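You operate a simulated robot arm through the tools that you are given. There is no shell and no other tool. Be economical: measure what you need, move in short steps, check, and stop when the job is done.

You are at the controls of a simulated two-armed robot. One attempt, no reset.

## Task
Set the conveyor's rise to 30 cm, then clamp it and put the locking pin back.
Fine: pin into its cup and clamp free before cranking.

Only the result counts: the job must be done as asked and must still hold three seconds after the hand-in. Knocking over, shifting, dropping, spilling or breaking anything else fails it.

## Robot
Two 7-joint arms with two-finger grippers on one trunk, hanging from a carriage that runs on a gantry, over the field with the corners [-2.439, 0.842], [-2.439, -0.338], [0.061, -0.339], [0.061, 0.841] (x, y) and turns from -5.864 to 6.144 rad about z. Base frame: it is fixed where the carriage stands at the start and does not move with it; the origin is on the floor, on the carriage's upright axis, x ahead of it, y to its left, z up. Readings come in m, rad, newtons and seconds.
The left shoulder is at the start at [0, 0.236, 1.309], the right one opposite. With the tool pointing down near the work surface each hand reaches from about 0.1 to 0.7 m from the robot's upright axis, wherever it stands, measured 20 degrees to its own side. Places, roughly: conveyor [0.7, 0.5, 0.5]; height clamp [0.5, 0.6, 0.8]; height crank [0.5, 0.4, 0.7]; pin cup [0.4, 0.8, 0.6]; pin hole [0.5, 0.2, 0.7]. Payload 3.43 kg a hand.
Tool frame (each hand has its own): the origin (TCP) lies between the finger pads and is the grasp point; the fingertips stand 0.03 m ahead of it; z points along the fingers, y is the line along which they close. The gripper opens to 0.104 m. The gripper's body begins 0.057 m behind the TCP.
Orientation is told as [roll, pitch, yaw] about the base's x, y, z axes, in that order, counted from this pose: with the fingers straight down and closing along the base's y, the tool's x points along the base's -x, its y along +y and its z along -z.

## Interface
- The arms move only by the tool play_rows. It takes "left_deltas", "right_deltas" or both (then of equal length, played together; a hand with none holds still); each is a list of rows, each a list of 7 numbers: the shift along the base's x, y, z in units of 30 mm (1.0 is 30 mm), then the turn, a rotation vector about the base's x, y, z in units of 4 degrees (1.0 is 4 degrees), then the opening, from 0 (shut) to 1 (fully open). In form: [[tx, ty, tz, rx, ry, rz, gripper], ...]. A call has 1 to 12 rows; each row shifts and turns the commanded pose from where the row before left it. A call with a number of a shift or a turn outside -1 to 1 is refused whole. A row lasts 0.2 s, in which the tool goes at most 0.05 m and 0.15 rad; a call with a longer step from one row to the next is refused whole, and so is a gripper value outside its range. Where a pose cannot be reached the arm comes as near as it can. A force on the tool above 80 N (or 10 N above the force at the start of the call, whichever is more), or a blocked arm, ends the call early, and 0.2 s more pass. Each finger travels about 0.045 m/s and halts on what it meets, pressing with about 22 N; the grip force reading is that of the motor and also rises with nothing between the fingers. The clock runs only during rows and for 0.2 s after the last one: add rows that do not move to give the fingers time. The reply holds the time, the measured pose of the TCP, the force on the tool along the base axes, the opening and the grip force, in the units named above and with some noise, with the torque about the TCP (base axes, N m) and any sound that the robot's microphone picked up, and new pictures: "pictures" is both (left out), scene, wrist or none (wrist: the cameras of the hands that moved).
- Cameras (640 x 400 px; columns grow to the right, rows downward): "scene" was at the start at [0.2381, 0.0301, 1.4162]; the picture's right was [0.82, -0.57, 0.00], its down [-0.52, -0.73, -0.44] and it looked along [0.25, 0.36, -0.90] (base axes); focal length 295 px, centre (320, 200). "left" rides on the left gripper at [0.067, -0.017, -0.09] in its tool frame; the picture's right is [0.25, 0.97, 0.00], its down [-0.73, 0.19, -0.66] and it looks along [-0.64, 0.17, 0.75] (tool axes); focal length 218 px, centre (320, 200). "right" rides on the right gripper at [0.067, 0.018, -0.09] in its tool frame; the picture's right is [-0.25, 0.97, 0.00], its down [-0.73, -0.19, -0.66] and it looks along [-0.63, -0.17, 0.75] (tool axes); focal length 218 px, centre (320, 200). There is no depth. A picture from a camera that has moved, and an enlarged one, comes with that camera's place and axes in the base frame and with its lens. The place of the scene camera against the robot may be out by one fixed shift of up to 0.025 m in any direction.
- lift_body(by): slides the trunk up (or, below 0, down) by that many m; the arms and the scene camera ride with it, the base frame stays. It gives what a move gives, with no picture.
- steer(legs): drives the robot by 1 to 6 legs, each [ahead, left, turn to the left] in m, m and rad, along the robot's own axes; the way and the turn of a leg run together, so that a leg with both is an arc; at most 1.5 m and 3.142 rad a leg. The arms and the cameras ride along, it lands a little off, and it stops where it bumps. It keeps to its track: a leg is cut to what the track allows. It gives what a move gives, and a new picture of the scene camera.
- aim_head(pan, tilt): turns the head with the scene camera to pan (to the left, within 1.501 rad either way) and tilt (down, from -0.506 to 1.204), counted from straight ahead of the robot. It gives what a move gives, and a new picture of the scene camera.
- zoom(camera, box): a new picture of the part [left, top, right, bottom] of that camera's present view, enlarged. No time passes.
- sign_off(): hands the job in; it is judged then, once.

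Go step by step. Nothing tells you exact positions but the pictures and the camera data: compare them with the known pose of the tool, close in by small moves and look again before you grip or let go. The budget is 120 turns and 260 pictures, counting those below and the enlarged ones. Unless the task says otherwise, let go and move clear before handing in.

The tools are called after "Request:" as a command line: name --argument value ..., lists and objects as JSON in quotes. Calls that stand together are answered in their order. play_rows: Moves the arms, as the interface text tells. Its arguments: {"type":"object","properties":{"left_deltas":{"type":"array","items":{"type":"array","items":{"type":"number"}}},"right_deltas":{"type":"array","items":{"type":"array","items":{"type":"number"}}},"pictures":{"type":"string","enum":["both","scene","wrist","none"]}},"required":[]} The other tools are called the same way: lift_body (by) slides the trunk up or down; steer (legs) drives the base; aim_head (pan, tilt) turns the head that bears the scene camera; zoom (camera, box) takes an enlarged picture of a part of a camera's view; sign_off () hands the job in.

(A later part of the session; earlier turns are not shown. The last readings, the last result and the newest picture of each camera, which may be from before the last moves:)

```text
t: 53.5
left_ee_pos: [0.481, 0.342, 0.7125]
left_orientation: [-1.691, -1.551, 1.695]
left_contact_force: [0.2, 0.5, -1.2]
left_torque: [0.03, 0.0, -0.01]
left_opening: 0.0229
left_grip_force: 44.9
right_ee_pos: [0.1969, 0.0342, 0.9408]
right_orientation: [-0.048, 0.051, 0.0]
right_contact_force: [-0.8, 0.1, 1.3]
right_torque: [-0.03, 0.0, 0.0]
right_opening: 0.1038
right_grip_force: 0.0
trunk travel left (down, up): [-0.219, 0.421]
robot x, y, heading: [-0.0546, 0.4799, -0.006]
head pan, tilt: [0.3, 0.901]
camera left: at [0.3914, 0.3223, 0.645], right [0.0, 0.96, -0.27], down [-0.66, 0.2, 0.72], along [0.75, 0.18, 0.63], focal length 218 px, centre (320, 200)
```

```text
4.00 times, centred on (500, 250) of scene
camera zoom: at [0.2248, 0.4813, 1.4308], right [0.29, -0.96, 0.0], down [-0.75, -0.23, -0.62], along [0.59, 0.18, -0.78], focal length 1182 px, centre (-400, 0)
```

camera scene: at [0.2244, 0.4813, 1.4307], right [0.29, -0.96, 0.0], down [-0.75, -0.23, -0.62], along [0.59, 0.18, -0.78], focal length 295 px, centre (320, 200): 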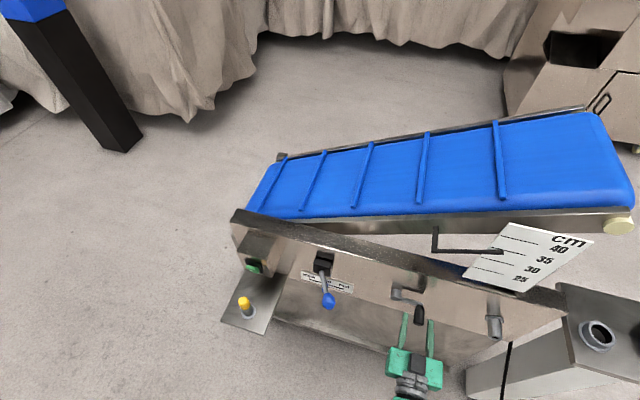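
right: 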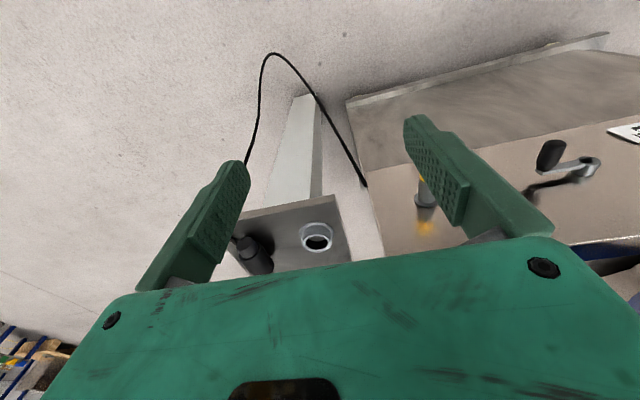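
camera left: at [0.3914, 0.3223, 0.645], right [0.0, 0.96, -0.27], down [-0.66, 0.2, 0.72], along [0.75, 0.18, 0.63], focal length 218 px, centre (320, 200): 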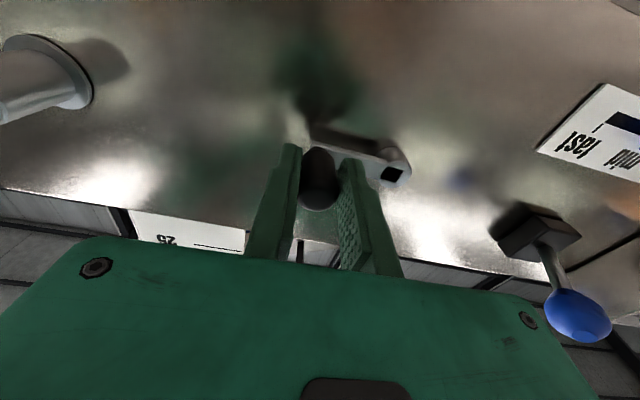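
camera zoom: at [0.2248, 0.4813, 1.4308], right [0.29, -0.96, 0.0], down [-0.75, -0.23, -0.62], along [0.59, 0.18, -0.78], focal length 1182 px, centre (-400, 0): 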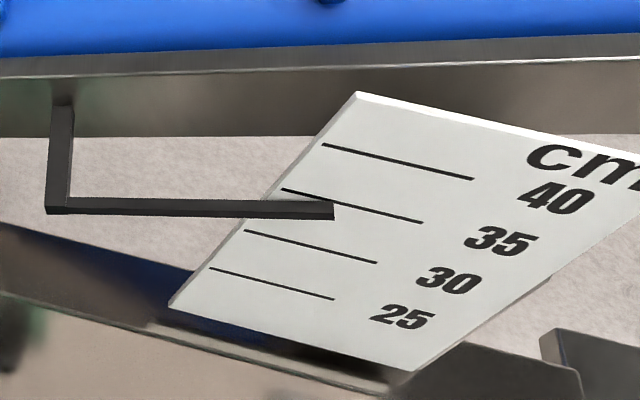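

Handle gripped. I try a quarter turn clockwise (downwards) in a circle of 53 mm and watch the force and pointer.

Request:
play_rows --left_deltas '[[0, 0.06, -0.457, 0, 0, 0, 0], [0, 0.177, -0.427, 0, 0, 0, 0], [0, 0.28, -0.367, 0, 0, 0, 0]]' --pictures "none"

Request:
play_rows --left_deltas '[[0, 0.367, -0.28, 0, 0, 0, 0], [0, 0.427, -0.177, 0, 0, 0, 0], [0, 0.457, -0.06, 0, 0, 0, 0]]'

Request:
zoom --camera "scene" --box '[420, 200, 580, 300]'

```text
t: 54.3
left_ee_pos: [0.4806, 0.3448, 0.6887]
left_orientation: [-1.794, -1.542, 1.793]
left_contact_force: [13.7, -25.6, -8.4]
left_torque: [0.21, 0.81, -0.63]
left_opening: 0.0229
left_grip_force: 45.0
left hand out of reach, approached as far as the arm can: row 2, 3
right_ee_pos: [0.1992, 0.0277, 0.944]
right_orientation: [-0.051, 0.048, 0.0]
right_contact_force: [-0.8, 0.4, -0.3]
right_torque: [-0.02, -0.03, -0.02]
right_opening: 0.1042
right_grip_force: 0.0
trunk travel left (down, up): [-0.219, 0.421]
robot x, y, heading: [-0.0487, 0.4799, -0.002]
head pan, tilt: [0.3, 0.901]
```

```text
t: 55.1
left_ee_pos: [0.4755, 0.4016, 0.6643]
left_orientation: [-0.97, -1.556, 0.978]
left_contact_force: [8.1, 2.2, -28.7]
left_torque: [-0.02, 0.55, -0.32]
left_opening: 0.0228
left_grip_force: 45.4
right_ee_pos: [0.1979, 0.0363, 0.9419]
right_orientation: [-0.047, 0.051, 0.003]
right_contact_force: [0.6, 0.4, 0.0]
right_torque: [-0.03, -0.02, 0.03]
right_opening: 0.104
right_grip_force: 0.0
trunk travel left (down, up): [-0.219, 0.421]
robot x, y, heading: [-0.0493, 0.4799, 0.003]
head pan, tilt: [0.3, 0.901]
camera scene: at [0.2244, 0.4827, 1.4306], right [0.29, -0.96, 0.0], down [-0.75, -0.23, -0.62], along [0.59, 0.18, -0.78], focal length 295 px, centre (320, 200)
camera left: at [0.3855, 0.3831, 0.5967], right [-0.01, 0.96, -0.27], down [-0.65, 0.19, 0.73], along [0.76, 0.18, 0.63], focal length 218 px, centre (320, 200)
```

scene: 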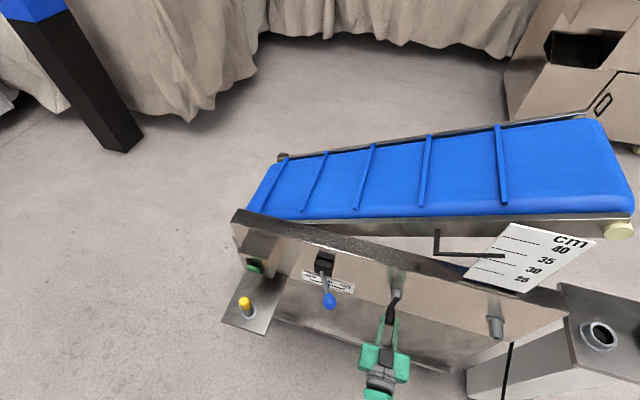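
left: 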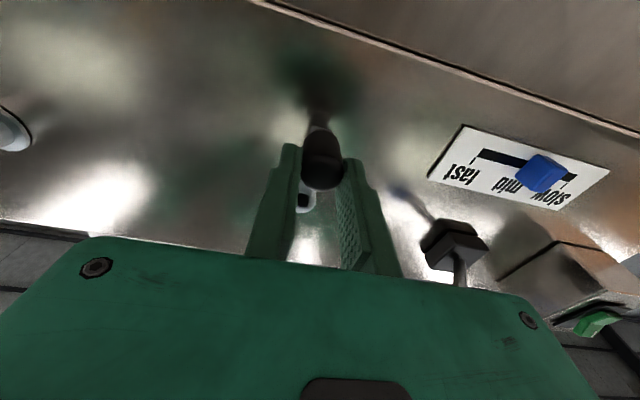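

```text
4.00 times, centred on (500, 250) of scene
camera zoom: at [0.2244, 0.4827, 1.4306], right [0.29, -0.96, 0.0], down [-0.75, -0.23, -0.62], along [0.59, 0.18, -0.78], focal length 1182 px, centre (-400, 0)
```

zoom: 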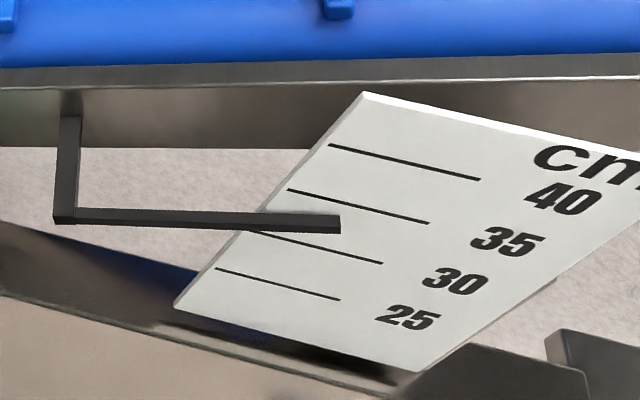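

Clockwise lowers the belt (pointer dropped about 1.5 cm per quarter turn), but the arm is at its low limit. I release, back out, and lower the trunk for better reach.

Request:
play_rows --left_deltas '[[0, 0, 0, 0, 0, 0, 0.4], [0, 0, 0, 0, 0, 0, 0.4], [0, 0, 0, 0, 0, 0, 0.4], [-0.6, 0, 0, 0, 0, 0, 0.4], [-0.8, 0, 0, 0, 0, 0, 0.4], [-0.8, 0, 0, 0, 0, 0, 0.4], [0, 0, 0.8, 0, 0, 0, 0.4], [0, 0, 0.8, 0, 0, 0, 0.4], [0, 0, 0.8, 0, 0, 0, 0.4], [0, 0, 0.8, 0, 0, 0, 0.4]]' --pictures "none"

Request:
lift_body --by -0.1

Request:
zoom --camera "scene" --box '[320, 160, 640, 360]'

Request:
zoom --camera "left" --box '[0, 0, 640, 400]'

```text
t: 57.3
left_ee_pos: [0.4117, 0.3944, 0.7657]
left_orientation: [-1.693, -1.55, 1.697]
left_contact_force: [0.0, -0.6, 0.2]
left_torque: [0.01, -0.01, 0.01]
left_opening: 0.0417
left_grip_force: 0.0
right_ee_pos: [0.1963, 0.0341, 0.9422]
right_orientation: [-0.049, 0.051, -0.001]
right_contact_force: [0.2, 0.2, -0.6]
right_torque: [0.02, -0.02, -0.01]
right_opening: 0.1039
right_grip_force: 0.1
trunk travel left (down, up): [-0.219, 0.421]
robot x, y, heading: [-0.0527, 0.4799, -0.008]
head pan, tilt: [0.3, 0.901]
```

```text
t: 58.6
left_ee_pos: [0.4132, 0.3945, 0.6667]
left_orientation: [-1.719, -1.551, 1.723]
left_contact_force: [0.7, 1.1, 0.6]
left_torque: [0.02, 0.03, 0.02]
left_opening: 0.0416
left_grip_force: 0.1
right_ee_pos: [0.197, 0.0358, 0.8425]
right_orientation: [-0.05, 0.049, -0.001]
right_contact_force: [0.2, 0.1, -0.4]
right_torque: [0.02, 0.03, 0.01]
right_opening: 0.1039
right_grip_force: 0.2
trunk travel left (down, up): [-0.119, 0.521]
robot x, y, heading: [-0.0489, 0.4803, 0.001]
head pan, tilt: [0.3, 0.901]
```

```text
2.00 times, centred on (480, 260) of scene
camera zoom: at [0.2248, 0.4812, 1.3309], right [0.29, -0.96, 0.0], down [-0.75, -0.23, -0.62], along [0.59, 0.18, -0.78], focal length 591 px, centre (0, 80)
```

zoom: 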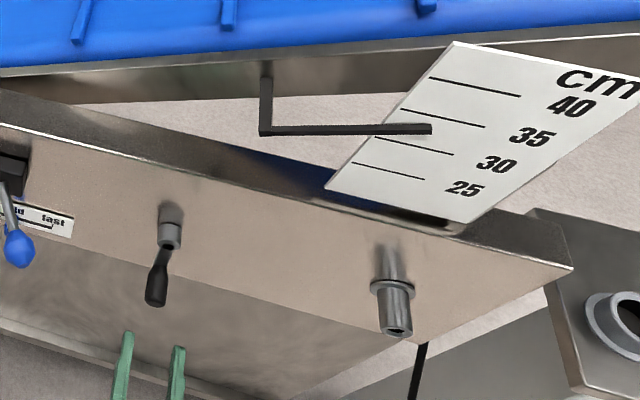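

```text
1.00 times, centred on (320, 200) of left
camera zoom: at [0.3228, 0.3754, 0.5986], right [0.0, 0.96, -0.27], down [-0.66, 0.2, 0.72], along [0.75, 0.18, 0.63], focal length 218 px, centre (320, 200)
```

zoom: 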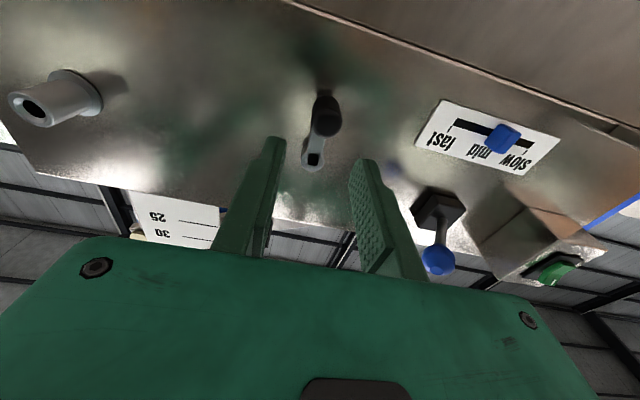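

I set up the right hand as a viewing camera at the pointer's height, off to the right of the left arm.

Request:
play_rows --right_deltas '[[0.4, 0.2, 0.4, 0, -1, 0.3, 1], [0.4, 0.2, 0.4, 0, -1, 0.3, 1], [0.4, 0.2, 0.4, 0, -1, 0.3, 1], [0.4, 0.2, 0.4, 0, -1, 0.3, 1], [0.4, 0.2, 0.4, 0, -1, 0.3, 1], [0.4, 0.2, 0.4, 0, -1, 0.3, 1], [0.4, 0.2, 0.4, 0, -1, 0.3, 1], [0.4, 0.2, 0.2, 0, -1, 0.3, 1], [0.4, 0.2, 0, 0, -1, 0.3, 1], [0.4, 0.2, 0, 0, -1, 0.3, 1], [0.4, 0.2, 0, 0, -1, 0.3, 1], [0.4, 0, 0, 0, -1, 0.3, 1]]' --pictures "none"

Request:
play_rows --right_deltas '[[0.2, 0, 0, 0, -1, 0, 1], [0.2, 0, 0, 0, -1, 0, 1], [0.2, 0, 0, 0, -1, 0, 1], [0, 0, 0, 0, -1, 0, 1], [0, 0, 0, 0, -1, 0, 1]]' --pictures "both"

```text
t: 61.2
left_ee_pos: [0.4119, 0.3941, 0.6661]
left_orientation: [-1.715, -1.553, 1.72]
left_contact_force: [-0.4, -0.8, 0.7]
left_torque: [0.0, -0.01, 0.02]
left_opening: 0.0416
left_grip_force: 0.2
right_ee_pos: [0.341, 0.0995, 0.9321]
right_orientation: [-0.189, -0.777, 0.322]
right_contact_force: [0.0, -0.4, -0.2]
right_torque: [-0.02, 0.01, 0.01]
right_opening: 0.1042
right_grip_force: 0.1
trunk travel left (down, up): [-0.119, 0.521]
robot x, y, heading: [-0.0489, 0.4805, -0.001]
head pan, tilt: [0.3, 0.901]
```

```text
t: 62.4
left_ee_pos: [0.4124, 0.3941, 0.6664]
left_orientation: [-1.706, -1.553, 1.708]
left_contact_force: [-0.7, -1.3, -0.6]
left_torque: [0.01, -0.02, 0.01]
left_opening: 0.0415
left_grip_force: 0.0
right_ee_pos: [0.3587, 0.1003, 0.9313]
right_orientation: [-0.428, -1.099, 0.519]
right_contact_force: [-0.3, -0.1, 0.7]
right_torque: [0.02, 0.0, 0.01]
right_opening: 0.1044
right_grip_force: 0.1
trunk travel left (down, up): [-0.119, 0.521]
robot x, y, heading: [-0.0518, 0.479, -0.005]
head pan, tilt: [0.3, 0.901]
camera scene: at [0.2246, 0.4813, 1.3308], right [0.29, -0.96, 0.0], down [-0.75, -0.23, -0.62], along [0.59, 0.18, -0.78], focal length 295 px, centre (320, 200)
camera right: at [0.2474, 0.0992, 0.9056], right [-0.03, 1.0, 0.04], down [-0.28, -0.05, 0.96], along [0.96, 0.01, 0.28], focal length 218 px, centre (320, 200)
```

scene: 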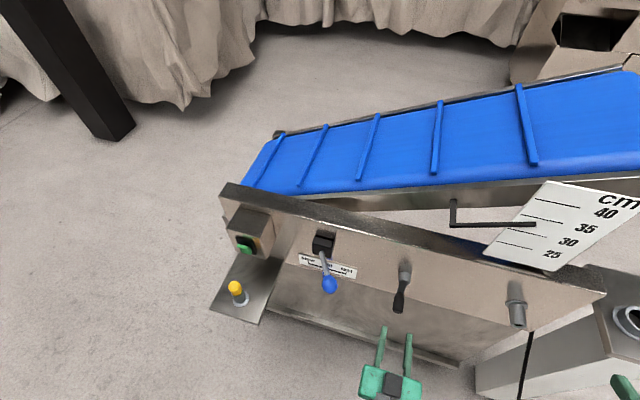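
right: 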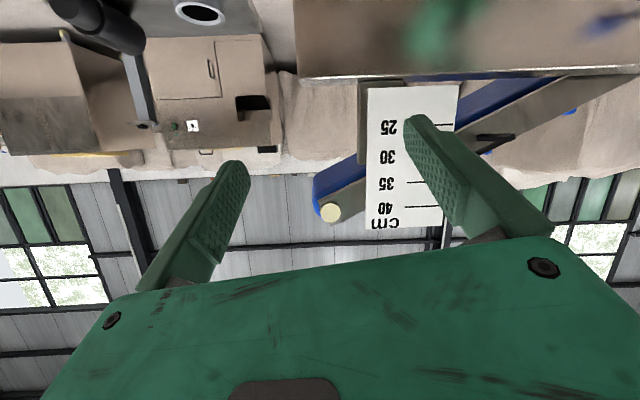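

Request:
play_rows --right_deltas '[[0, 0, 0, 0, 0, 0, 0.1], [0, 0, 0, 0, 0, 0, 0.1], [0, 0, 0, 0, 0, 0, 0.1], [0, 0, 0, 0, 0, 0, 0.1], [0, 0, 0, 0, 0, 0, 0.1]]' --pictures "none"

Request:
zoom --camera "right" --box '[340, 60, 580, 210]'

```text
t: 63.6
left_ee_pos: [0.4121, 0.3949, 0.6652]
left_orientation: [-1.711, -1.549, 1.716]
left_contact_force: [0.2, 0.0, -0.6]
left_torque: [0.02, 0.01, 0.0]
left_opening: 0.0417
left_grip_force: 0.1
right_ee_pos: [0.3595, 0.0996, 0.9321]
right_orientation: [-0.427, -1.096, 0.515]
right_contact_force: [0.6, -0.3, -0.1]
right_torque: [0.01, -0.01, 0.0]
right_opening: 0.0106
right_grip_force: 0.0
trunk travel left (down, up): [-0.119, 0.521]
robot x, y, heading: [-0.0497, 0.4777, -0.001]
head pan, tilt: [0.3, 0.901]
```

```text
2.67 times, centred on (460, 135) of right
camera zoom: at [0.2475, 0.099, 0.9058], right [-0.02, 1.0, 0.04], down [-0.28, -0.05, 0.96], along [0.96, 0.01, 0.28], focal length 582 px, centre (-53, 373)
```

zoom: 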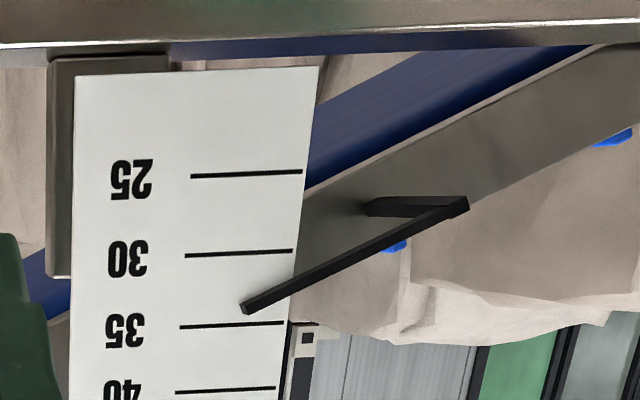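

Upside‑down, the pointer tip reads about 33.5–33.8 now. I raise the right camera to the height of the 30 mark, and regrip the crank handle (now at bottom, ≈(0.397, 0.655)).

Request:
play_rows --left_deltas '[[0, 0.06, -0.3, 0, 0, 0, 0.45], [0.4, 0, 0, 0, 0, 0, 0.45], [0.5, 0, 0, 0, 0, 0, 0.45], [0.5, 0, 0, 0, 0, 0, 0.45], [0.5, 0, 0, 0, 0, 0, 0.45]]' --right_deltas '[[0, 0, 0.4, 0, 0, 0, 0.1], [0, 0, 0.5, 0, 0, 0, 0.1], [0, 0, 0, 0, 0, 0, 0.1], [0, 0, 0, 0, 0, 0, 0.1], [0, 0, 0, 0, 0, 0, 0.1]]' --pictures "wrist"

Request:
zoom --camera "right" --box '[340, 60, 580, 210]'

```text
t: 64.8
left_ee_pos: [0.4694, 0.3961, 0.6559]
left_orientation: [-1.729, -1.552, 1.733]
left_contact_force: [-0.3, 0.0, -0.6]
left_torque: [-0.01, -0.02, -0.02]
left_opening: 0.0469
left_grip_force: 0.0
right_ee_pos: [0.3598, 0.0992, 0.959]
right_orientation: [-0.428, -1.096, 0.516]
right_contact_force: [0.0, 0.1, 0.2]
right_torque: [0.01, 0.02, -0.02]
right_opening: 0.0102
right_grip_force: 0.0
trunk travel left (down, up): [-0.119, 0.521]
robot x, y, heading: [-0.0502, 0.4805, -0.002]
head pan, tilt: [0.3, 0.901]
camera right: at [0.2484, 0.0985, 0.9323], right [-0.02, 1.0, 0.04], down [-0.28, -0.05, 0.96], along [0.96, 0.01, 0.28], focal length 218 px, centre (320, 200)
camera left: at [0.38, 0.3775, 0.5884], right [0.0, 0.96, -0.27], down [-0.66, 0.2, 0.72], along [0.75, 0.18, 0.63], focal length 218 px, centre (320, 200)
```

right: 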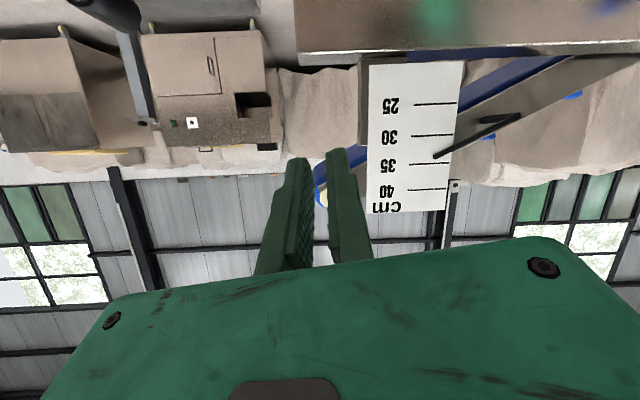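
left: 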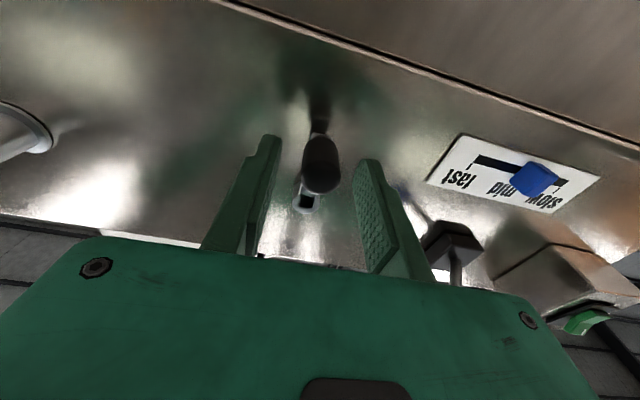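

```text
2.67 times, centred on (460, 135) of right
camera zoom: at [0.2484, 0.0985, 0.9323], right [-0.02, 1.0, 0.04], down [-0.28, -0.05, 0.96], along [0.96, 0.01, 0.28], focal length 582 px, centre (-53, 373)
```

zoom: 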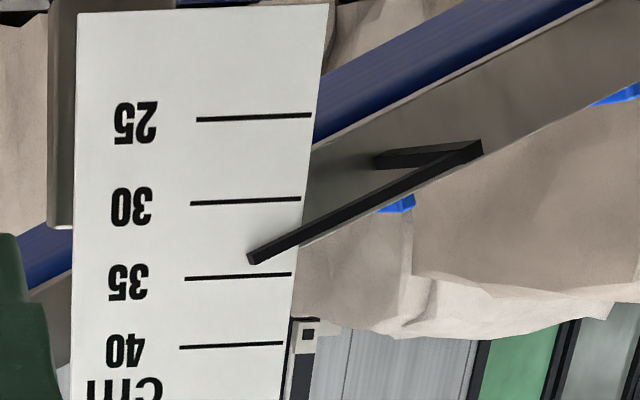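

Reading ≈ 33.7. I advance onto the handle, close and turn the next quarter clockwise.

Request:
play_rows --left_deltas '[[0.35, 0, 0, 0, 0, 0, 0.45], [0, 0, 0, 0, 0, 0, 0], [0, 0, 0, 0, 0, 0, 0], [0, 0, 0, 0, 0, 0, 0], [0, 0, 0, 0, 0, 0, 0]]' --pictures "none"

Request:
play_rows --left_deltas '[[0, 0.475, 0.063, 0, 0, 0, 0], [0, 0.443, 0.187, 0, 0, 0, 0], [0, 0.38, 0.293, 0, 0, 0, 0]]' --pictures "none"

Request:
play_rows --left_deltas '[[0, 0.293, 0.38, 0, 0, 0, 0], [0, 0.187, 0.443, 0, 0, 0, 0], [0, 0.063, 0.475, 0, 0, 0, 0]]' --pictures "wrist"

Request:
zoom --camera "right" --box '[340, 60, 580, 210]'

```text
t: 66.0
left_ee_pos: [0.4799, 0.3964, 0.6554]
left_orientation: [-1.716, -1.553, 1.72]
left_contact_force: [2.7, 0.7, -1.1]
left_torque: [-0.03, 0.17, -0.23]
left_opening: 0.0231
left_grip_force: 44.9
right_ee_pos: [0.3594, 0.099, 0.9582]
right_orientation: [-0.425, -1.096, 0.516]
right_contact_force: [-0.1, 0.7, -0.1]
right_torque: [-0.02, 0.0, 0.0]
right_opening: 0.0104
right_grip_force: 0.0
trunk travel left (down, up): [-0.119, 0.521]
robot x, y, heading: [-0.0499, 0.4818, -0.001]
head pan, tilt: [0.3, 0.901]
```

```text
t: 66.8
left_ee_pos: [0.4789, 0.4392, 0.6692]
left_orientation: [-1.457, -1.553, 1.462]
left_contact_force: [3.3, 7.5, -10.2]
left_torque: [-0.07, 1.26, -0.27]
left_opening: 0.0233
left_grip_force: 45.0
right_ee_pos: [0.3582, 0.1015, 0.9567]
right_orientation: [-0.425, -1.097, 0.516]
right_contact_force: [0.3, 0.3, 0.2]
right_torque: [0.0, -0.03, 0.03]
right_opening: 0.0105
right_grip_force: 0.1
trunk travel left (down, up): [-0.119, 0.521]
robot x, y, heading: [-0.0532, 0.4789, -0.003]
head pan, tilt: [0.3, 0.901]
```

```text
t: 67.6
left_ee_pos: [0.4794, 0.46, 0.7125]
left_orientation: [-2.001, -1.556, 2.008]
left_contact_force: [-1.7, 29.8, -1.4]
left_torque: [-0.15, 0.57, 0.12]
left_opening: 0.0231
left_grip_force: 44.8
right_ee_pos: [0.3591, 0.1061, 0.9558]
right_orientation: [-0.418, -1.097, 0.509]
right_contact_force: [0.2, 0.3, 0.1]
right_torque: [0.0, 0.0, 0.01]
right_opening: 0.0105
right_grip_force: 0.1
trunk travel left (down, up): [-0.119, 0.521]
robot x, y, heading: [-0.0491, 0.4819, -0.006]
head pan, tilt: [0.3, 0.901]
camera left: at [0.3905, 0.4422, 0.6456], right [-0.01, 0.96, -0.27], down [-0.66, 0.19, 0.72], along [0.75, 0.18, 0.64], focal length 218 px, centre (320, 200)
```

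left: 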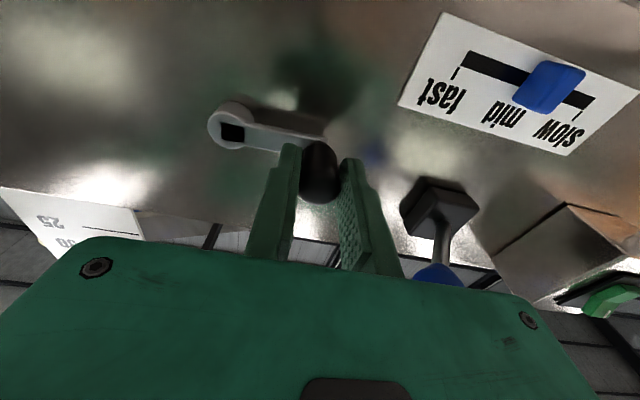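

```text
2.67 times, centred on (460, 135) of right
camera zoom: at [0.2473, 0.1058, 0.9302], right [-0.03, 1.0, 0.05], down [-0.28, -0.05, 0.96], along [0.96, 0.01, 0.28], focal length 582 px, centre (-53, 373)
```

zoom: 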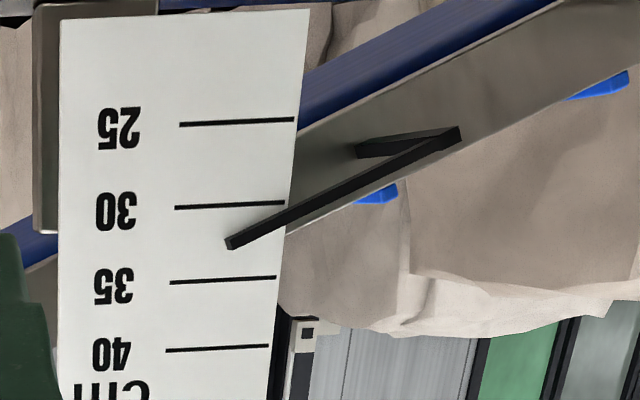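

Reading ≈ 32.6; a quarter turn lowers ~1.2. I correct the circle (hub ≈ (0.402, 0.714), r ≈ 59 mm) and go on over the top.

Request:
play_rows --left_deltas '[[0, 0.243, 0.62, 0, 0, 0, 0], [0, -0.196, 0.474, 0, 0, 0, 0], [0, -0.313, 0.407, 0, 0, 0, 0]]' --pictures "none"

Request:
play_rows --left_deltas '[[0, -0.407, 0.313, 0, 0, 0, 0], [0, -0.474, 0.196, 0, 0, 0, 0], [0, -0.509, 0.067, 0, 0, 0, 0]]' --pictures "wrist"

Request:
zoom --camera "right" --box '[340, 60, 580, 210]'

```text
t: 68.4
left_ee_pos: [0.4802, 0.4418, 0.7601]
left_orientation: [-1.882, -1.548, 1.881]
left_contact_force: [-0.5, 2.1, 3.4]
left_torque: [0.03, -1.33, -0.12]
left_opening: 0.0233
left_grip_force: 44.8
right_ee_pos: [0.3603, 0.0993, 0.9582]
right_orientation: [-0.428, -1.098, 0.515]
right_contact_force: [-0.7, -0.1, 0.4]
right_torque: [0.03, -0.01, 0.03]
right_opening: 0.0105
right_grip_force: 0.0
trunk travel left (down, up): [-0.119, 0.521]
robot x, y, heading: [-0.0495, 0.4802, -0.004]
head pan, tilt: [0.3, 0.901]
```

```text
t: 69.2
left_ee_pos: [0.4795, 0.3997, 0.7765]
left_orientation: [-1.833, -1.551, 1.836]
left_contact_force: [-2.9, 0.1, 7.9]
left_torque: [-0.04, -1.34, -0.06]
left_opening: 0.0232
left_grip_force: 45.3
right_ee_pos: [0.3592, 0.0986, 0.9581]
right_orientation: [-0.427, -1.096, 0.516]
right_contact_force: [-0.7, -0.5, 0.1]
right_torque: [-0.02, -0.02, 0.0]
right_opening: 0.0104
right_grip_force: 0.1
trunk travel left (down, up): [-0.119, 0.521]
robot x, y, heading: [-0.0501, 0.4821, -0.003]
head pan, tilt: [0.3, 0.901]
camera left: at [0.3903, 0.3806, 0.7084], right [0.0, 0.96, -0.27], down [-0.66, 0.2, 0.72], along [0.75, 0.18, 0.64], focal length 218 px, centre (320, 200)
```

left: 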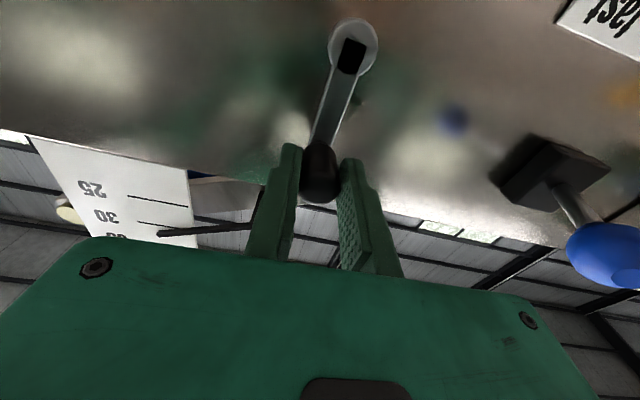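

```text
2.67 times, centred on (460, 135) of right
camera zoom: at [0.2478, 0.0983, 0.9322], right [-0.02, 1.0, 0.04], down [-0.28, -0.05, 0.96], along [0.96, 0.01, 0.28], focal length 582 px, centre (-53, 373)
```

zoom: 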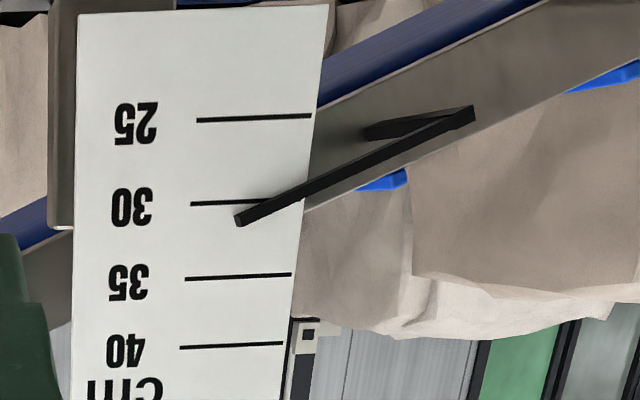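

Reading ≈ 31.2. Another ~75° should bring it to 30; I go 60° and check.

Request:
play_rows --left_deltas '[[0, -0.509, -0.067, 0, 0, 0, 0], [0, -0.474, -0.196, 0, 0, 0, 0], [0, -0.407, -0.313, 0, 0, 0, 0], [0, -0.313, -0.407, 0, 0, 0, 0], [0, 0, 0, 0, 0, 0, 0]]' --pictures "none"

Request:
zoom --camera "right" --box '[380, 85, 500, 160]'

```text
t: 70.4
left_ee_pos: [0.4802, 0.3475, 0.7438]
left_orientation: [-1.625, -1.548, 1.627]
left_contact_force: [-0.1, -8.7, 2.8]
left_torque: [0.0, -1.0, -0.42]
left_opening: 0.0234
left_grip_force: 44.6
right_ee_pos: [0.3591, 0.0985, 0.958]
right_orientation: [-0.428, -1.097, 0.519]
right_contact_force: [0.1, 0.6, -0.1]
right_torque: [0.02, 0.01, 0.03]
right_opening: 0.0104
right_grip_force: 0.1
trunk travel left (down, up): [-0.119, 0.521]
robot x, y, heading: [-0.0497, 0.4799, -0.006]
head pan, tilt: [0.3, 0.901]
```

```text
5.33 times, centred on (440, 122) of right
camera zoom: at [0.2479, 0.0968, 0.9325], right [-0.02, 1.0, 0.04], down [-0.28, -0.05, 0.96], along [0.96, 0.01, 0.28], focal length 1164 px, centre (-320, 613)
```

zoom: 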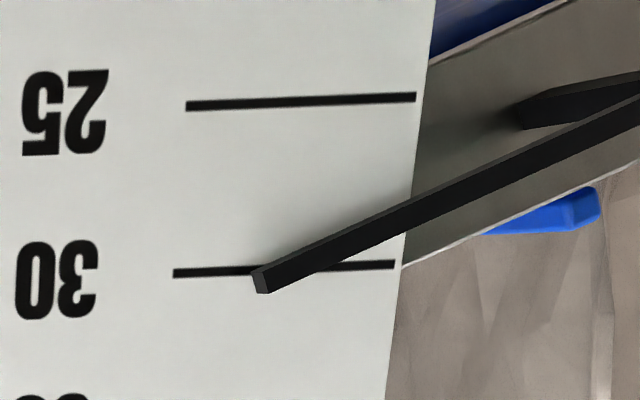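

Reading ≈ 30.3. About 18° more.

Request:
play_rows --left_deltas '[[0, -0.14, -0.28, 0, 0, 0, 0], [0, -0.085, -0.3, 0, 0, 0, 0], [0, 0, 0, 0, 0, 0, 0]]' --pictures "none"

Request:
zoom --camera "right" --box '[380, 85, 500, 160]'

```text
t: 71.2
left_ee_pos: [0.4796, 0.3431, 0.7268]
left_orientation: [-1.628, -1.552, 1.634]
left_contact_force: [-5.0, -4.1, 1.2]
left_torque: [0.0, -0.22, -0.38]
left_opening: 0.0231
left_grip_force: 45.1
right_ee_pos: [0.3581, 0.0978, 0.9581]
right_orientation: [-0.429, -1.097, 0.516]
right_contact_force: [0.0, -0.1, -0.1]
right_torque: [0.04, 0.02, 0.02]
right_opening: 0.0106
right_grip_force: 0.0
trunk travel left (down, up): [-0.119, 0.521]
robot x, y, heading: [-0.0463, 0.4772, -0.001]
head pan, tilt: [0.3, 0.901]
```

```text
5.33 times, centred on (440, 122) of right
camera zoom: at [0.247, 0.0978, 0.9321], right [-0.02, 1.0, 0.04], down [-0.28, -0.05, 0.96], along [0.96, 0.01, 0.28], focal length 1164 px, centre (-320, 613)
```

zoom: 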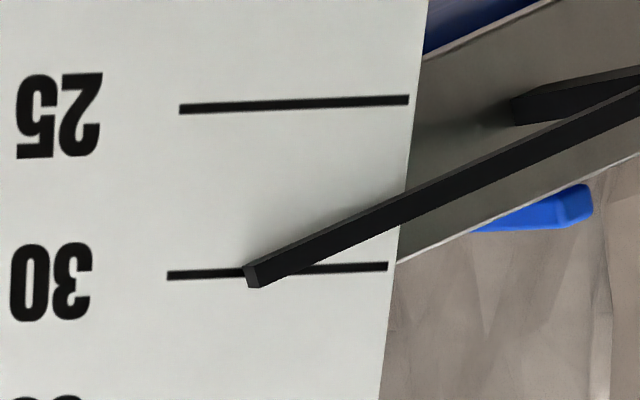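

Reading ≈ 30.1; a few degrees more.

Request:
play_rows --left_deltas '[[0, -0.02, -0.18, 0, 0, 0, 0], [0, 0, 0, 0, 0, 0, 0]]' --pictures "none"

Request:
zoom --camera "right" --box '[400, 105, 480, 155]'

Request:
zoom --camera "scene" --box '[480, 180, 640, 280]'

```text
t: 71.8
left_ee_pos: [0.4804, 0.3425, 0.7215]
left_orientation: [-1.651, -1.553, 1.656]
left_contact_force: [0.7, -4.5, 0.6]
left_torque: [0.01, 0.89, -0.33]
left_opening: 0.0232
left_grip_force: 45.4
right_ee_pos: [0.3587, 0.0984, 0.9578]
right_orientation: [-0.428, -1.095, 0.519]
right_contact_force: [0.0, -0.2, 0.0]
right_torque: [-0.01, 0.02, 0.0]
right_opening: 0.0105
right_grip_force: 0.1
trunk travel left (down, up): [-0.119, 0.521]
robot x, y, heading: [-0.0508, 0.4782, -0.001]
head pan, tilt: [0.3, 0.901]
```

```text
8.00 times, centred on (440, 130) of right
camera zoom: at [0.2477, 0.0978, 0.9323], right [-0.02, 1.0, 0.04], down [-0.28, -0.05, 0.96], along [0.96, 0.01, 0.28], focal length 1746 px, centre (-640, 760)
```

zoom: 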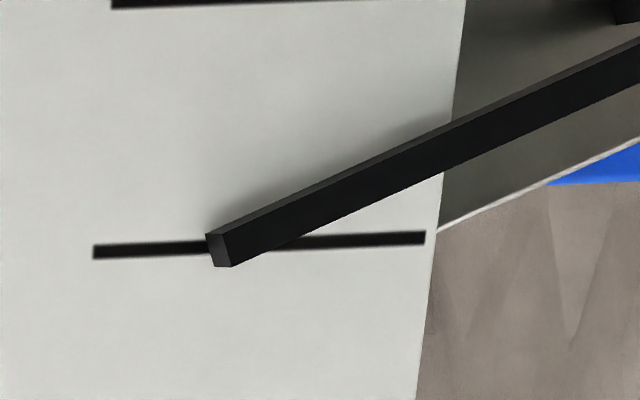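

```text
4.00 times, centred on (560, 230) of scene
camera zoom: at [0.2247, 0.4805, 1.3307], right [0.29, -0.96, 0.0], down [-0.75, -0.23, -0.62], along [0.59, 0.18, -0.78], focal length 1182 px, centre (-640, 80)
```

zoom: 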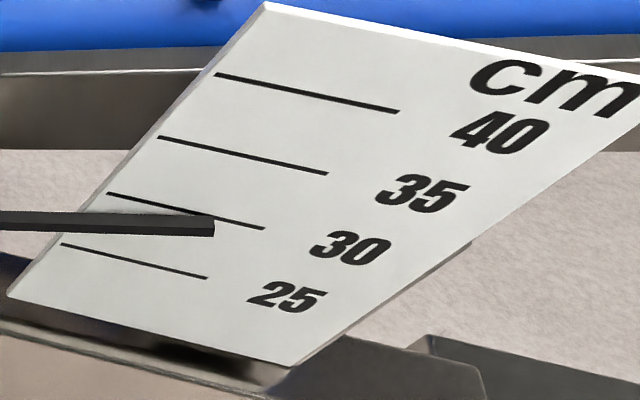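

The pointer is on the 30 line within about 0.1. I release the handle and back out, then recheck.

Request:
play_rows --left_deltas '[[0, 0, 0, 0, 0, 0, 0.4], [0, 0, 0, 0, 0, 0, 0.4], [0, 0, 0, 0, 0, 0, 0.4], [-0.6, 0, 0, 0, 0, 0, 0.4], [-0.8, 0, 0, 0, 0, 0, 0.4], [-0.8, 0, 0, 0, 0, 0, 0.4], [-0.8, 0, 0, 0, 0, 0, 0.4]]' --pictures "none"

Request:
zoom --camera "right" --box '[400, 105, 480, 155]'

```text
t: 73.4
left_ee_pos: [0.3898, 0.3437, 0.7236]
left_orientation: [-1.702, -1.552, 1.705]
left_contact_force: [-0.1, 0.0, -0.4]
left_torque: [0.0, 0.02, 0.0]
left_opening: 0.0418
left_grip_force: 0.1
right_ee_pos: [0.358, 0.1008, 0.9572]
right_orientation: [-0.427, -1.096, 0.515]
right_contact_force: [-0.1, 0.3, -0.3]
right_torque: [0.03, -0.04, 0.02]
right_opening: 0.0104
right_grip_force: 0.0
trunk travel left (down, up): [-0.119, 0.521]
robot x, y, heading: [-0.0517, 0.48, -0.004]
head pan, tilt: [0.3, 0.901]
```

```text
8.00 times, centred on (440, 130) of right
camera zoom: at [0.2469, 0.0992, 0.9317], right [-0.02, 1.0, 0.04], down [-0.28, -0.05, 0.96], along [0.96, 0.01, 0.28], focal length 1746 px, centre (-640, 760)
```

zoom: 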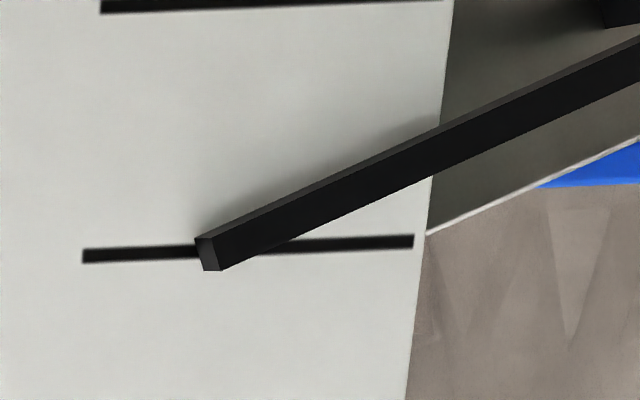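

Reading holds. Now I bring the left hand back to fingers‑down above the clamp lever (ball at (0.457, 0.553, 0.762)).

Request:
play_rows --left_deltas '[[-0.7, 0, 0, 0, 1, 0, 0.8], [-0.7, 0.3, 0.5, 0, 1, 0, 0.8], [-0.5, 0.6, 0.5, 0, 1, 0, 0.8], [0, 0.8, 0.5, 0, 1, 0, 0.8], [0, 0.8, 0.5, 0, 1, 0, 0.8], [0, 0.8, 0.5, 0, 1, 0, 0.8], [0, 0.8, 0.5, 0, 1, 0, 0.8], [0, 0.8, 0.5, 0, 1, 0, 0.8], [0, 0.8, 0.4, 0, 1, 0, 0.8], [0, 0.8, 0, 0, 1, 0, 0.8], [0, 0.4, 0, 0, 1, 0, 0.8], [0, 0, 0, 0, 1, 0, 0.8]]' --pictures "none"

Request:
play_rows --left_deltas '[[0.3, 0, 0, 0, 1, 0, 0.8], [0.3, 0, 0, 0, 1, 0, 0.8], [0.3, 0, 0, 0, 1, 0, 0.8], [0.3, 0, 0, 0, 1, 0, 0.8], [0.3, 0, 0, 0, 1, 0, 0.8], [0.3, 0, 0, 0, 1, 0, 0.8], [0.3, 0, 0, 0, 1, 0, 0.8], [0.3, 0, 0, 0, 1, 0, 0.8], [0, 0, 0, 0, 1, 0, 0.8], [0, 0, 0, 0, 1, 0, 0.8], [0, 0, 0, 0, 0.5, 0, 0.8]]' --pictures "wrist"

```text
t: 76.0
left_ee_pos: [0.3319, 0.5505, 0.84]
left_orientation: [-0.014, -0.733, 0.026]
left_contact_force: [-0.1, -0.2, -1.2]
left_torque: [0.01, -0.03, 0.01]
left_opening: 0.0833
left_grip_force: 0.1
right_ee_pos: [0.359, 0.0997, 0.9579]
right_orientation: [-0.428, -1.097, 0.516]
right_contact_force: [-0.3, 1.2, -0.7]
right_torque: [-0.02, 0.0, 0.02]
right_opening: 0.0106
right_grip_force: 0.0
trunk travel left (down, up): [-0.119, 0.521]
robot x, y, heading: [-0.0501, 0.4805, -0.002]
head pan, tilt: [0.3, 0.901]
```

```text
t: 78.4
left_ee_pos: [0.4053, 0.5507, 0.8391]
left_orientation: [0.003, -0.002, 0.018]
left_contact_force: [-0.5, -0.7, 0.3]
left_torque: [-0.02, -0.01, 0.02]
left_opening: 0.0832
left_grip_force: 0.1
right_ee_pos: [0.3591, 0.0977, 0.9597]
right_orientation: [-0.426, -1.096, 0.516]
right_contact_force: [-0.1, 0.2, -0.2]
right_torque: [-0.02, -0.01, -0.01]
right_opening: 0.0106
right_grip_force: 0.1
trunk travel left (down, up): [-0.119, 0.521]
robot x, y, heading: [-0.0507, 0.4824, -0.004]
head pan, tilt: [0.3, 0.901]
camera left: at [0.3376, 0.5316, 0.9285], right [-0.27, 0.96, 0.0], down [0.72, 0.2, 0.66], along [0.63, 0.18, -0.75], focal length 218 px, centre (320, 200)
```

left: 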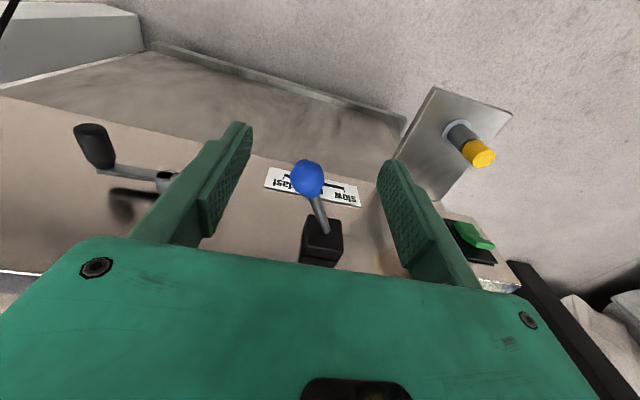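

Request:
play_rows --left_deltas '[[0.9, 0.08, 0, 0, 0, -0.25, 0.8], [0.82, 0, 0, 0, 0, 0, 0.8], [0, 0, -0.8, 0, 0, 0, 0.8], [0, 0, -0.8, 0, 0, 0, 0.8], [0, 0, -0.8, 0, 0, 0, 0.8], [0, 0, 0, 0, 0, 0, 0.3], [0, 0, 0, 0, 0, 0, 0], [0, 0, 0, 0, 0, 0, 0], [0, 0, 0, 0, 0, 0, 0], [0, 0, 0, 0, 0, 0, 0]]' --pictures "wrist"

```text
t: 80.6
left_ee_pos: [0.4547, 0.5536, 0.7673]
left_orientation: [0.005, -0.004, 0.001]
left_contact_force: [0.6, 0.0, -3.0]
left_torque: [0.01, -0.41, 0.1]
left_opening: 0.0321
left_grip_force: 44.8
right_ee_pos: [0.3578, 0.0996, 0.9579]
right_orientation: [-0.425, -1.096, 0.515]
right_contact_force: [0.6, -0.2, 0.4]
right_torque: [0.0, 0.0, 0.02]
right_opening: 0.0104
right_grip_force: 0.1
trunk travel left (down, up): [-0.119, 0.521]
robot x, y, heading: [-0.0511, 0.4808, -0.0]
head pan, tilt: [0.3, 0.901]
camera left: at [0.388, 0.5352, 0.8558], right [-0.26, 0.97, 0.0], down [0.73, 0.19, 0.66], along [0.64, 0.17, -0.75], focal length 218 px, centre (320, 200)
```

left: 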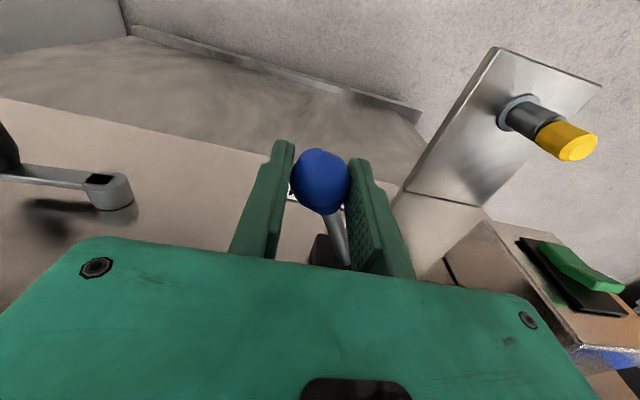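

Ball gripped; I swing the lever back along the arc to its left stop.

Request:
play_rows --left_deltas '[[-0.12, 0.25, 0, 0, 0, 0, 0], [-0.1, 0.25, 0, 0, 0, 0, 0], [-0.08, 0.3, 0, 0, 0, 0, 0], [-0.04, 0.3, 0, 0, 0, 0, 0], [0, 0.3, 0, 0, 0, 0, 0], [0.05, 0.3, 0, 0, 0, 0, 0], [0.1, 0.3, 0, 0, 0, 0, 0], [0.12, 0.3, 0, 0, 0, 0, 0], [0.12, 0.3, 0, 0, 0, 0, 0], [0, 0, 0, 0, 0, 0, 0]]' --pictures "wrist"

```text
t: 82.8
left_ee_pos: [0.4548, 0.6268, 0.768]
left_orientation: [0.0, -0.003, -0.001]
left_contact_force: [-7.4, -11.9, 5.7]
left_torque: [-0.1, 0.14, -1.07]
left_opening: 0.0315
left_grip_force: 44.9
right_ee_pos: [0.3574, 0.0979, 0.9584]
right_orientation: [-0.43, -1.094, 0.519]
right_contact_force: [0.3, 0.4, 0.4]
right_torque: [0.0, -0.01, 0.01]
right_opening: 0.0104
right_grip_force: 0.1
trunk travel left (down, up): [-0.119, 0.521]
robot x, y, heading: [-0.0495, 0.4789, -0.002]
head pan, tilt: [0.3, 0.901]
camera left: at [0.3884, 0.6094, 0.8564], right [-0.25, 0.97, 0.0], down [0.73, 0.19, 0.66], along [0.64, 0.17, -0.75], focal length 218 px, centre (320, 200)
```

left: 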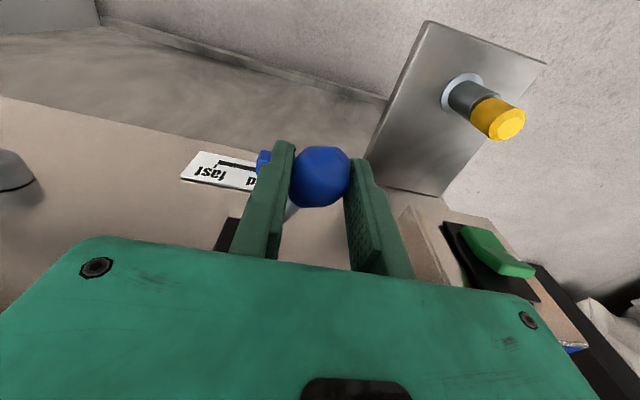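

Nearly there; I push on a little until the stop is felt.

Request:
play_rows --left_deltas '[[0.08, 0.2, 0, 0, 0, 0, 0], [0.08, 0.2, 0, 0, 0, 0, 0], [0, 0, 0, 0, 0, 0, 0]]' --pictures "none"

Request:
zoom --camera "right" --box '[400, 105, 480, 155]'

```text
t: 83.6
left_ee_pos: [0.4596, 0.6301, 0.768]
left_orientation: [-0.012, -0.003, -0.002]
left_contact_force: [-21.5, -33.2, 22.9]
left_torque: [-0.38, -0.07, -0.87]
left_opening: 0.0326
left_grip_force: 45.2
right_ee_pos: [0.3561, 0.0939, 0.96]
right_orientation: [-0.432, -1.092, 0.522]
right_contact_force: [1.8, 0.3, 0.4]
right_torque: [0.01, 0.03, 0.02]
right_opening: 0.0103
right_grip_force: 0.1
trunk travel left (down, up): [-0.119, 0.521]
robot x, y, heading: [-0.0486, 0.4838, -0.006]
head pan, tilt: [0.3, 0.901]
```

```text
8.00 times, centred on (440, 130) of right
camera zoom: at [0.2442, 0.0915, 0.9335], right [-0.02, 1.0, 0.04], down [-0.28, -0.04, 0.96], along [0.96, 0.01, 0.28], focal length 1746 px, centre (-640, 760)
```

zoom: 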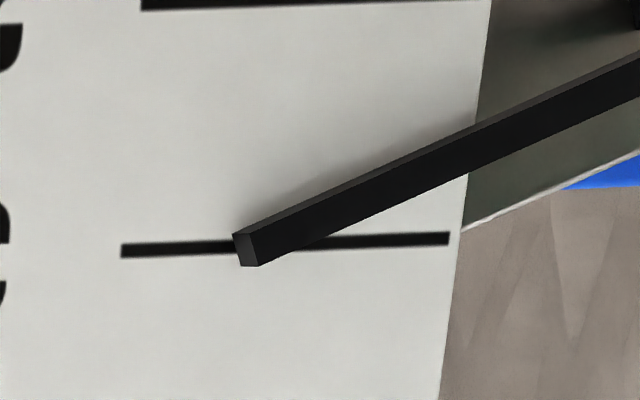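

Left stop felt, reading still 30. I relax, release, rise, and move over to the pin cup.

Request:
play_rows --left_deltas '[[-0.15, -0.35, 0, 0, 0, 0, 0], [0, 0, 0, 0, 0, 0, 0.4], [0, 0, 0, 0, 0, 0, 0.6], [0, 0, 0, 0, 0, 0, 0.6], [0, 0, 0.9, 0, 0, 0, 0.6], [0, 0, 0.9, 0, 0, 0, 0.6], [0, 0, 0.9, 0, 0, 0, 0.6], [-0.7, 0.8, 0, 0, 0, 0, 0.6], [-0.6, 1, 0, 0, 0, 0, 0.6], [0, 1, 0, 0, 0, 0, 0.6], [0, 1, 0, 0, 0, 0, 0.6], [0, 0.9, 0, 0, 0, 0, 0.6]]' --pictures "both"

Request:
zoom --camera "left" --box '[220, 20, 460, 170]'

```text
t: 86.2
left_ee_pos: [0.4178, 0.7739, 0.8488]
left_orientation: [0.004, -0.003, 0.002]
left_contact_force: [-0.1, 0.0, -1.0]
left_torque: [0.03, 0.02, -0.02]
left_opening: 0.0622
left_grip_force: 0.0
right_ee_pos: [0.359, 0.1002, 0.9582]
right_orientation: [-0.426, -1.097, 0.516]
right_contact_force: [0.1, -1.0, 0.6]
right_torque: [-0.01, 0.0, 0.02]
right_opening: 0.0104
right_grip_force: 0.0
trunk travel left (down, up): [-0.119, 0.521]
robot x, y, heading: [-0.0499, 0.4785, 0.001]
head pan, tilt: [0.3, 0.901]
camera scene: at [0.2248, 0.4816, 1.3309], right [0.29, -0.96, 0.0], down [-0.75, -0.23, -0.62], along [0.59, 0.18, -0.78], focal length 295 px, centre (320, 200)
camera left: at [0.3501, 0.7563, 0.9376], right [-0.25, 0.97, 0.0], down [0.73, 0.19, 0.66], along [0.64, 0.17, -0.75], focal length 218 px, centre (320, 200)
```

scene: 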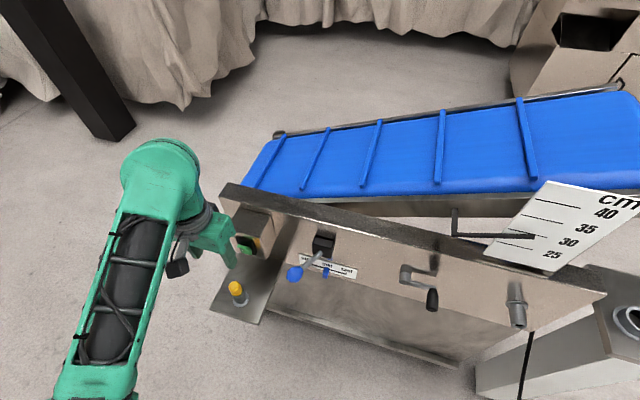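
left: 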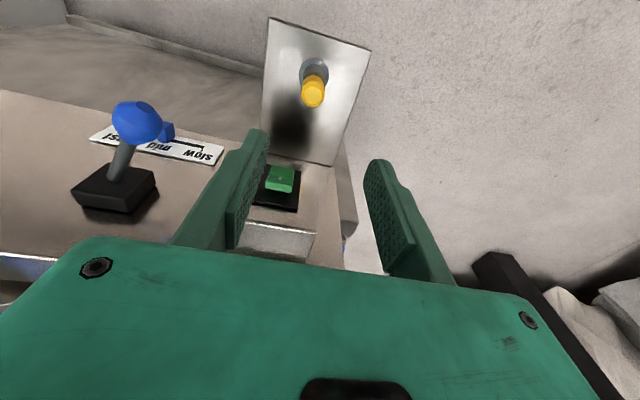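

```text
2.67 times, centred on (340, 95) of left
camera zoom: at [0.3501, 0.7563, 0.9376], right [-0.25, 0.97, 0.0], down [0.73, 0.19, 0.66], along [0.64, 0.17, -0.75], focal length 582 px, centre (267, 480)
```

zoom: 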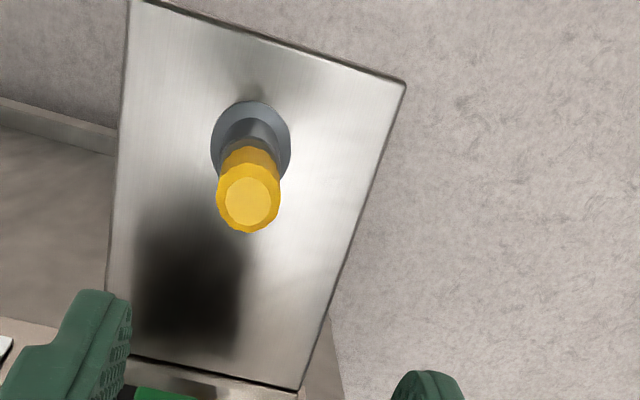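

Pin head at (0.417, 0.767, top 0.697), lever is left, pointer at 30. I lower around the head and close.

Request:
play_rows --left_deltas '[[0, -0.23, -0.9, 0, 0, 0, 0.6], [0, 0, -1, 0, 0, 0, 0.6], [0, 0, -1, 0, 0, 0, 0.6], [0, 0, -1, 0, 0, 0, 0.6], [0, 0, -1, 0, 0, 0, 0.6], [0, 0, 0, 0, 0, 0, 0.6]]' --pictures "wrist"

```text
t: 87.6
left_ee_pos: [0.4203, 0.7667, 0.7007]
left_orientation: [0.005, -0.005, 0.003]
left_contact_force: [-0.1, 0.2, 0.4]
left_torque: [0.01, 0.01, 0.01]
left_opening: 0.0623
left_grip_force: 0.2
right_ee_pos: [0.3585, 0.0997, 0.9582]
right_orientation: [-0.426, -1.097, 0.517]
right_contact_force: [-0.4, 0.2, 0.2]
right_torque: [0.02, 0.04, -0.02]
right_opening: 0.0105
right_grip_force: 0.0
trunk travel left (down, up): [-0.119, 0.521]
robot x, y, heading: [-0.0469, 0.482, -0.005]
head pan, tilt: [0.3, 0.901]
camera left: at [0.3524, 0.749, 0.7902], right [-0.25, 0.97, 0.0], down [0.73, 0.19, 0.66], along [0.64, 0.17, -0.75], focal length 218 px, centre (320, 200)
```

left: 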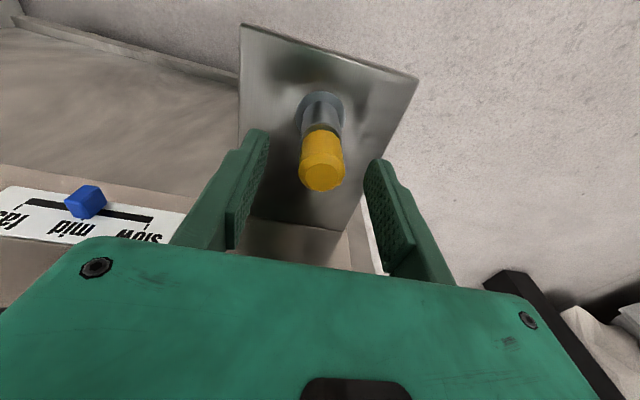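

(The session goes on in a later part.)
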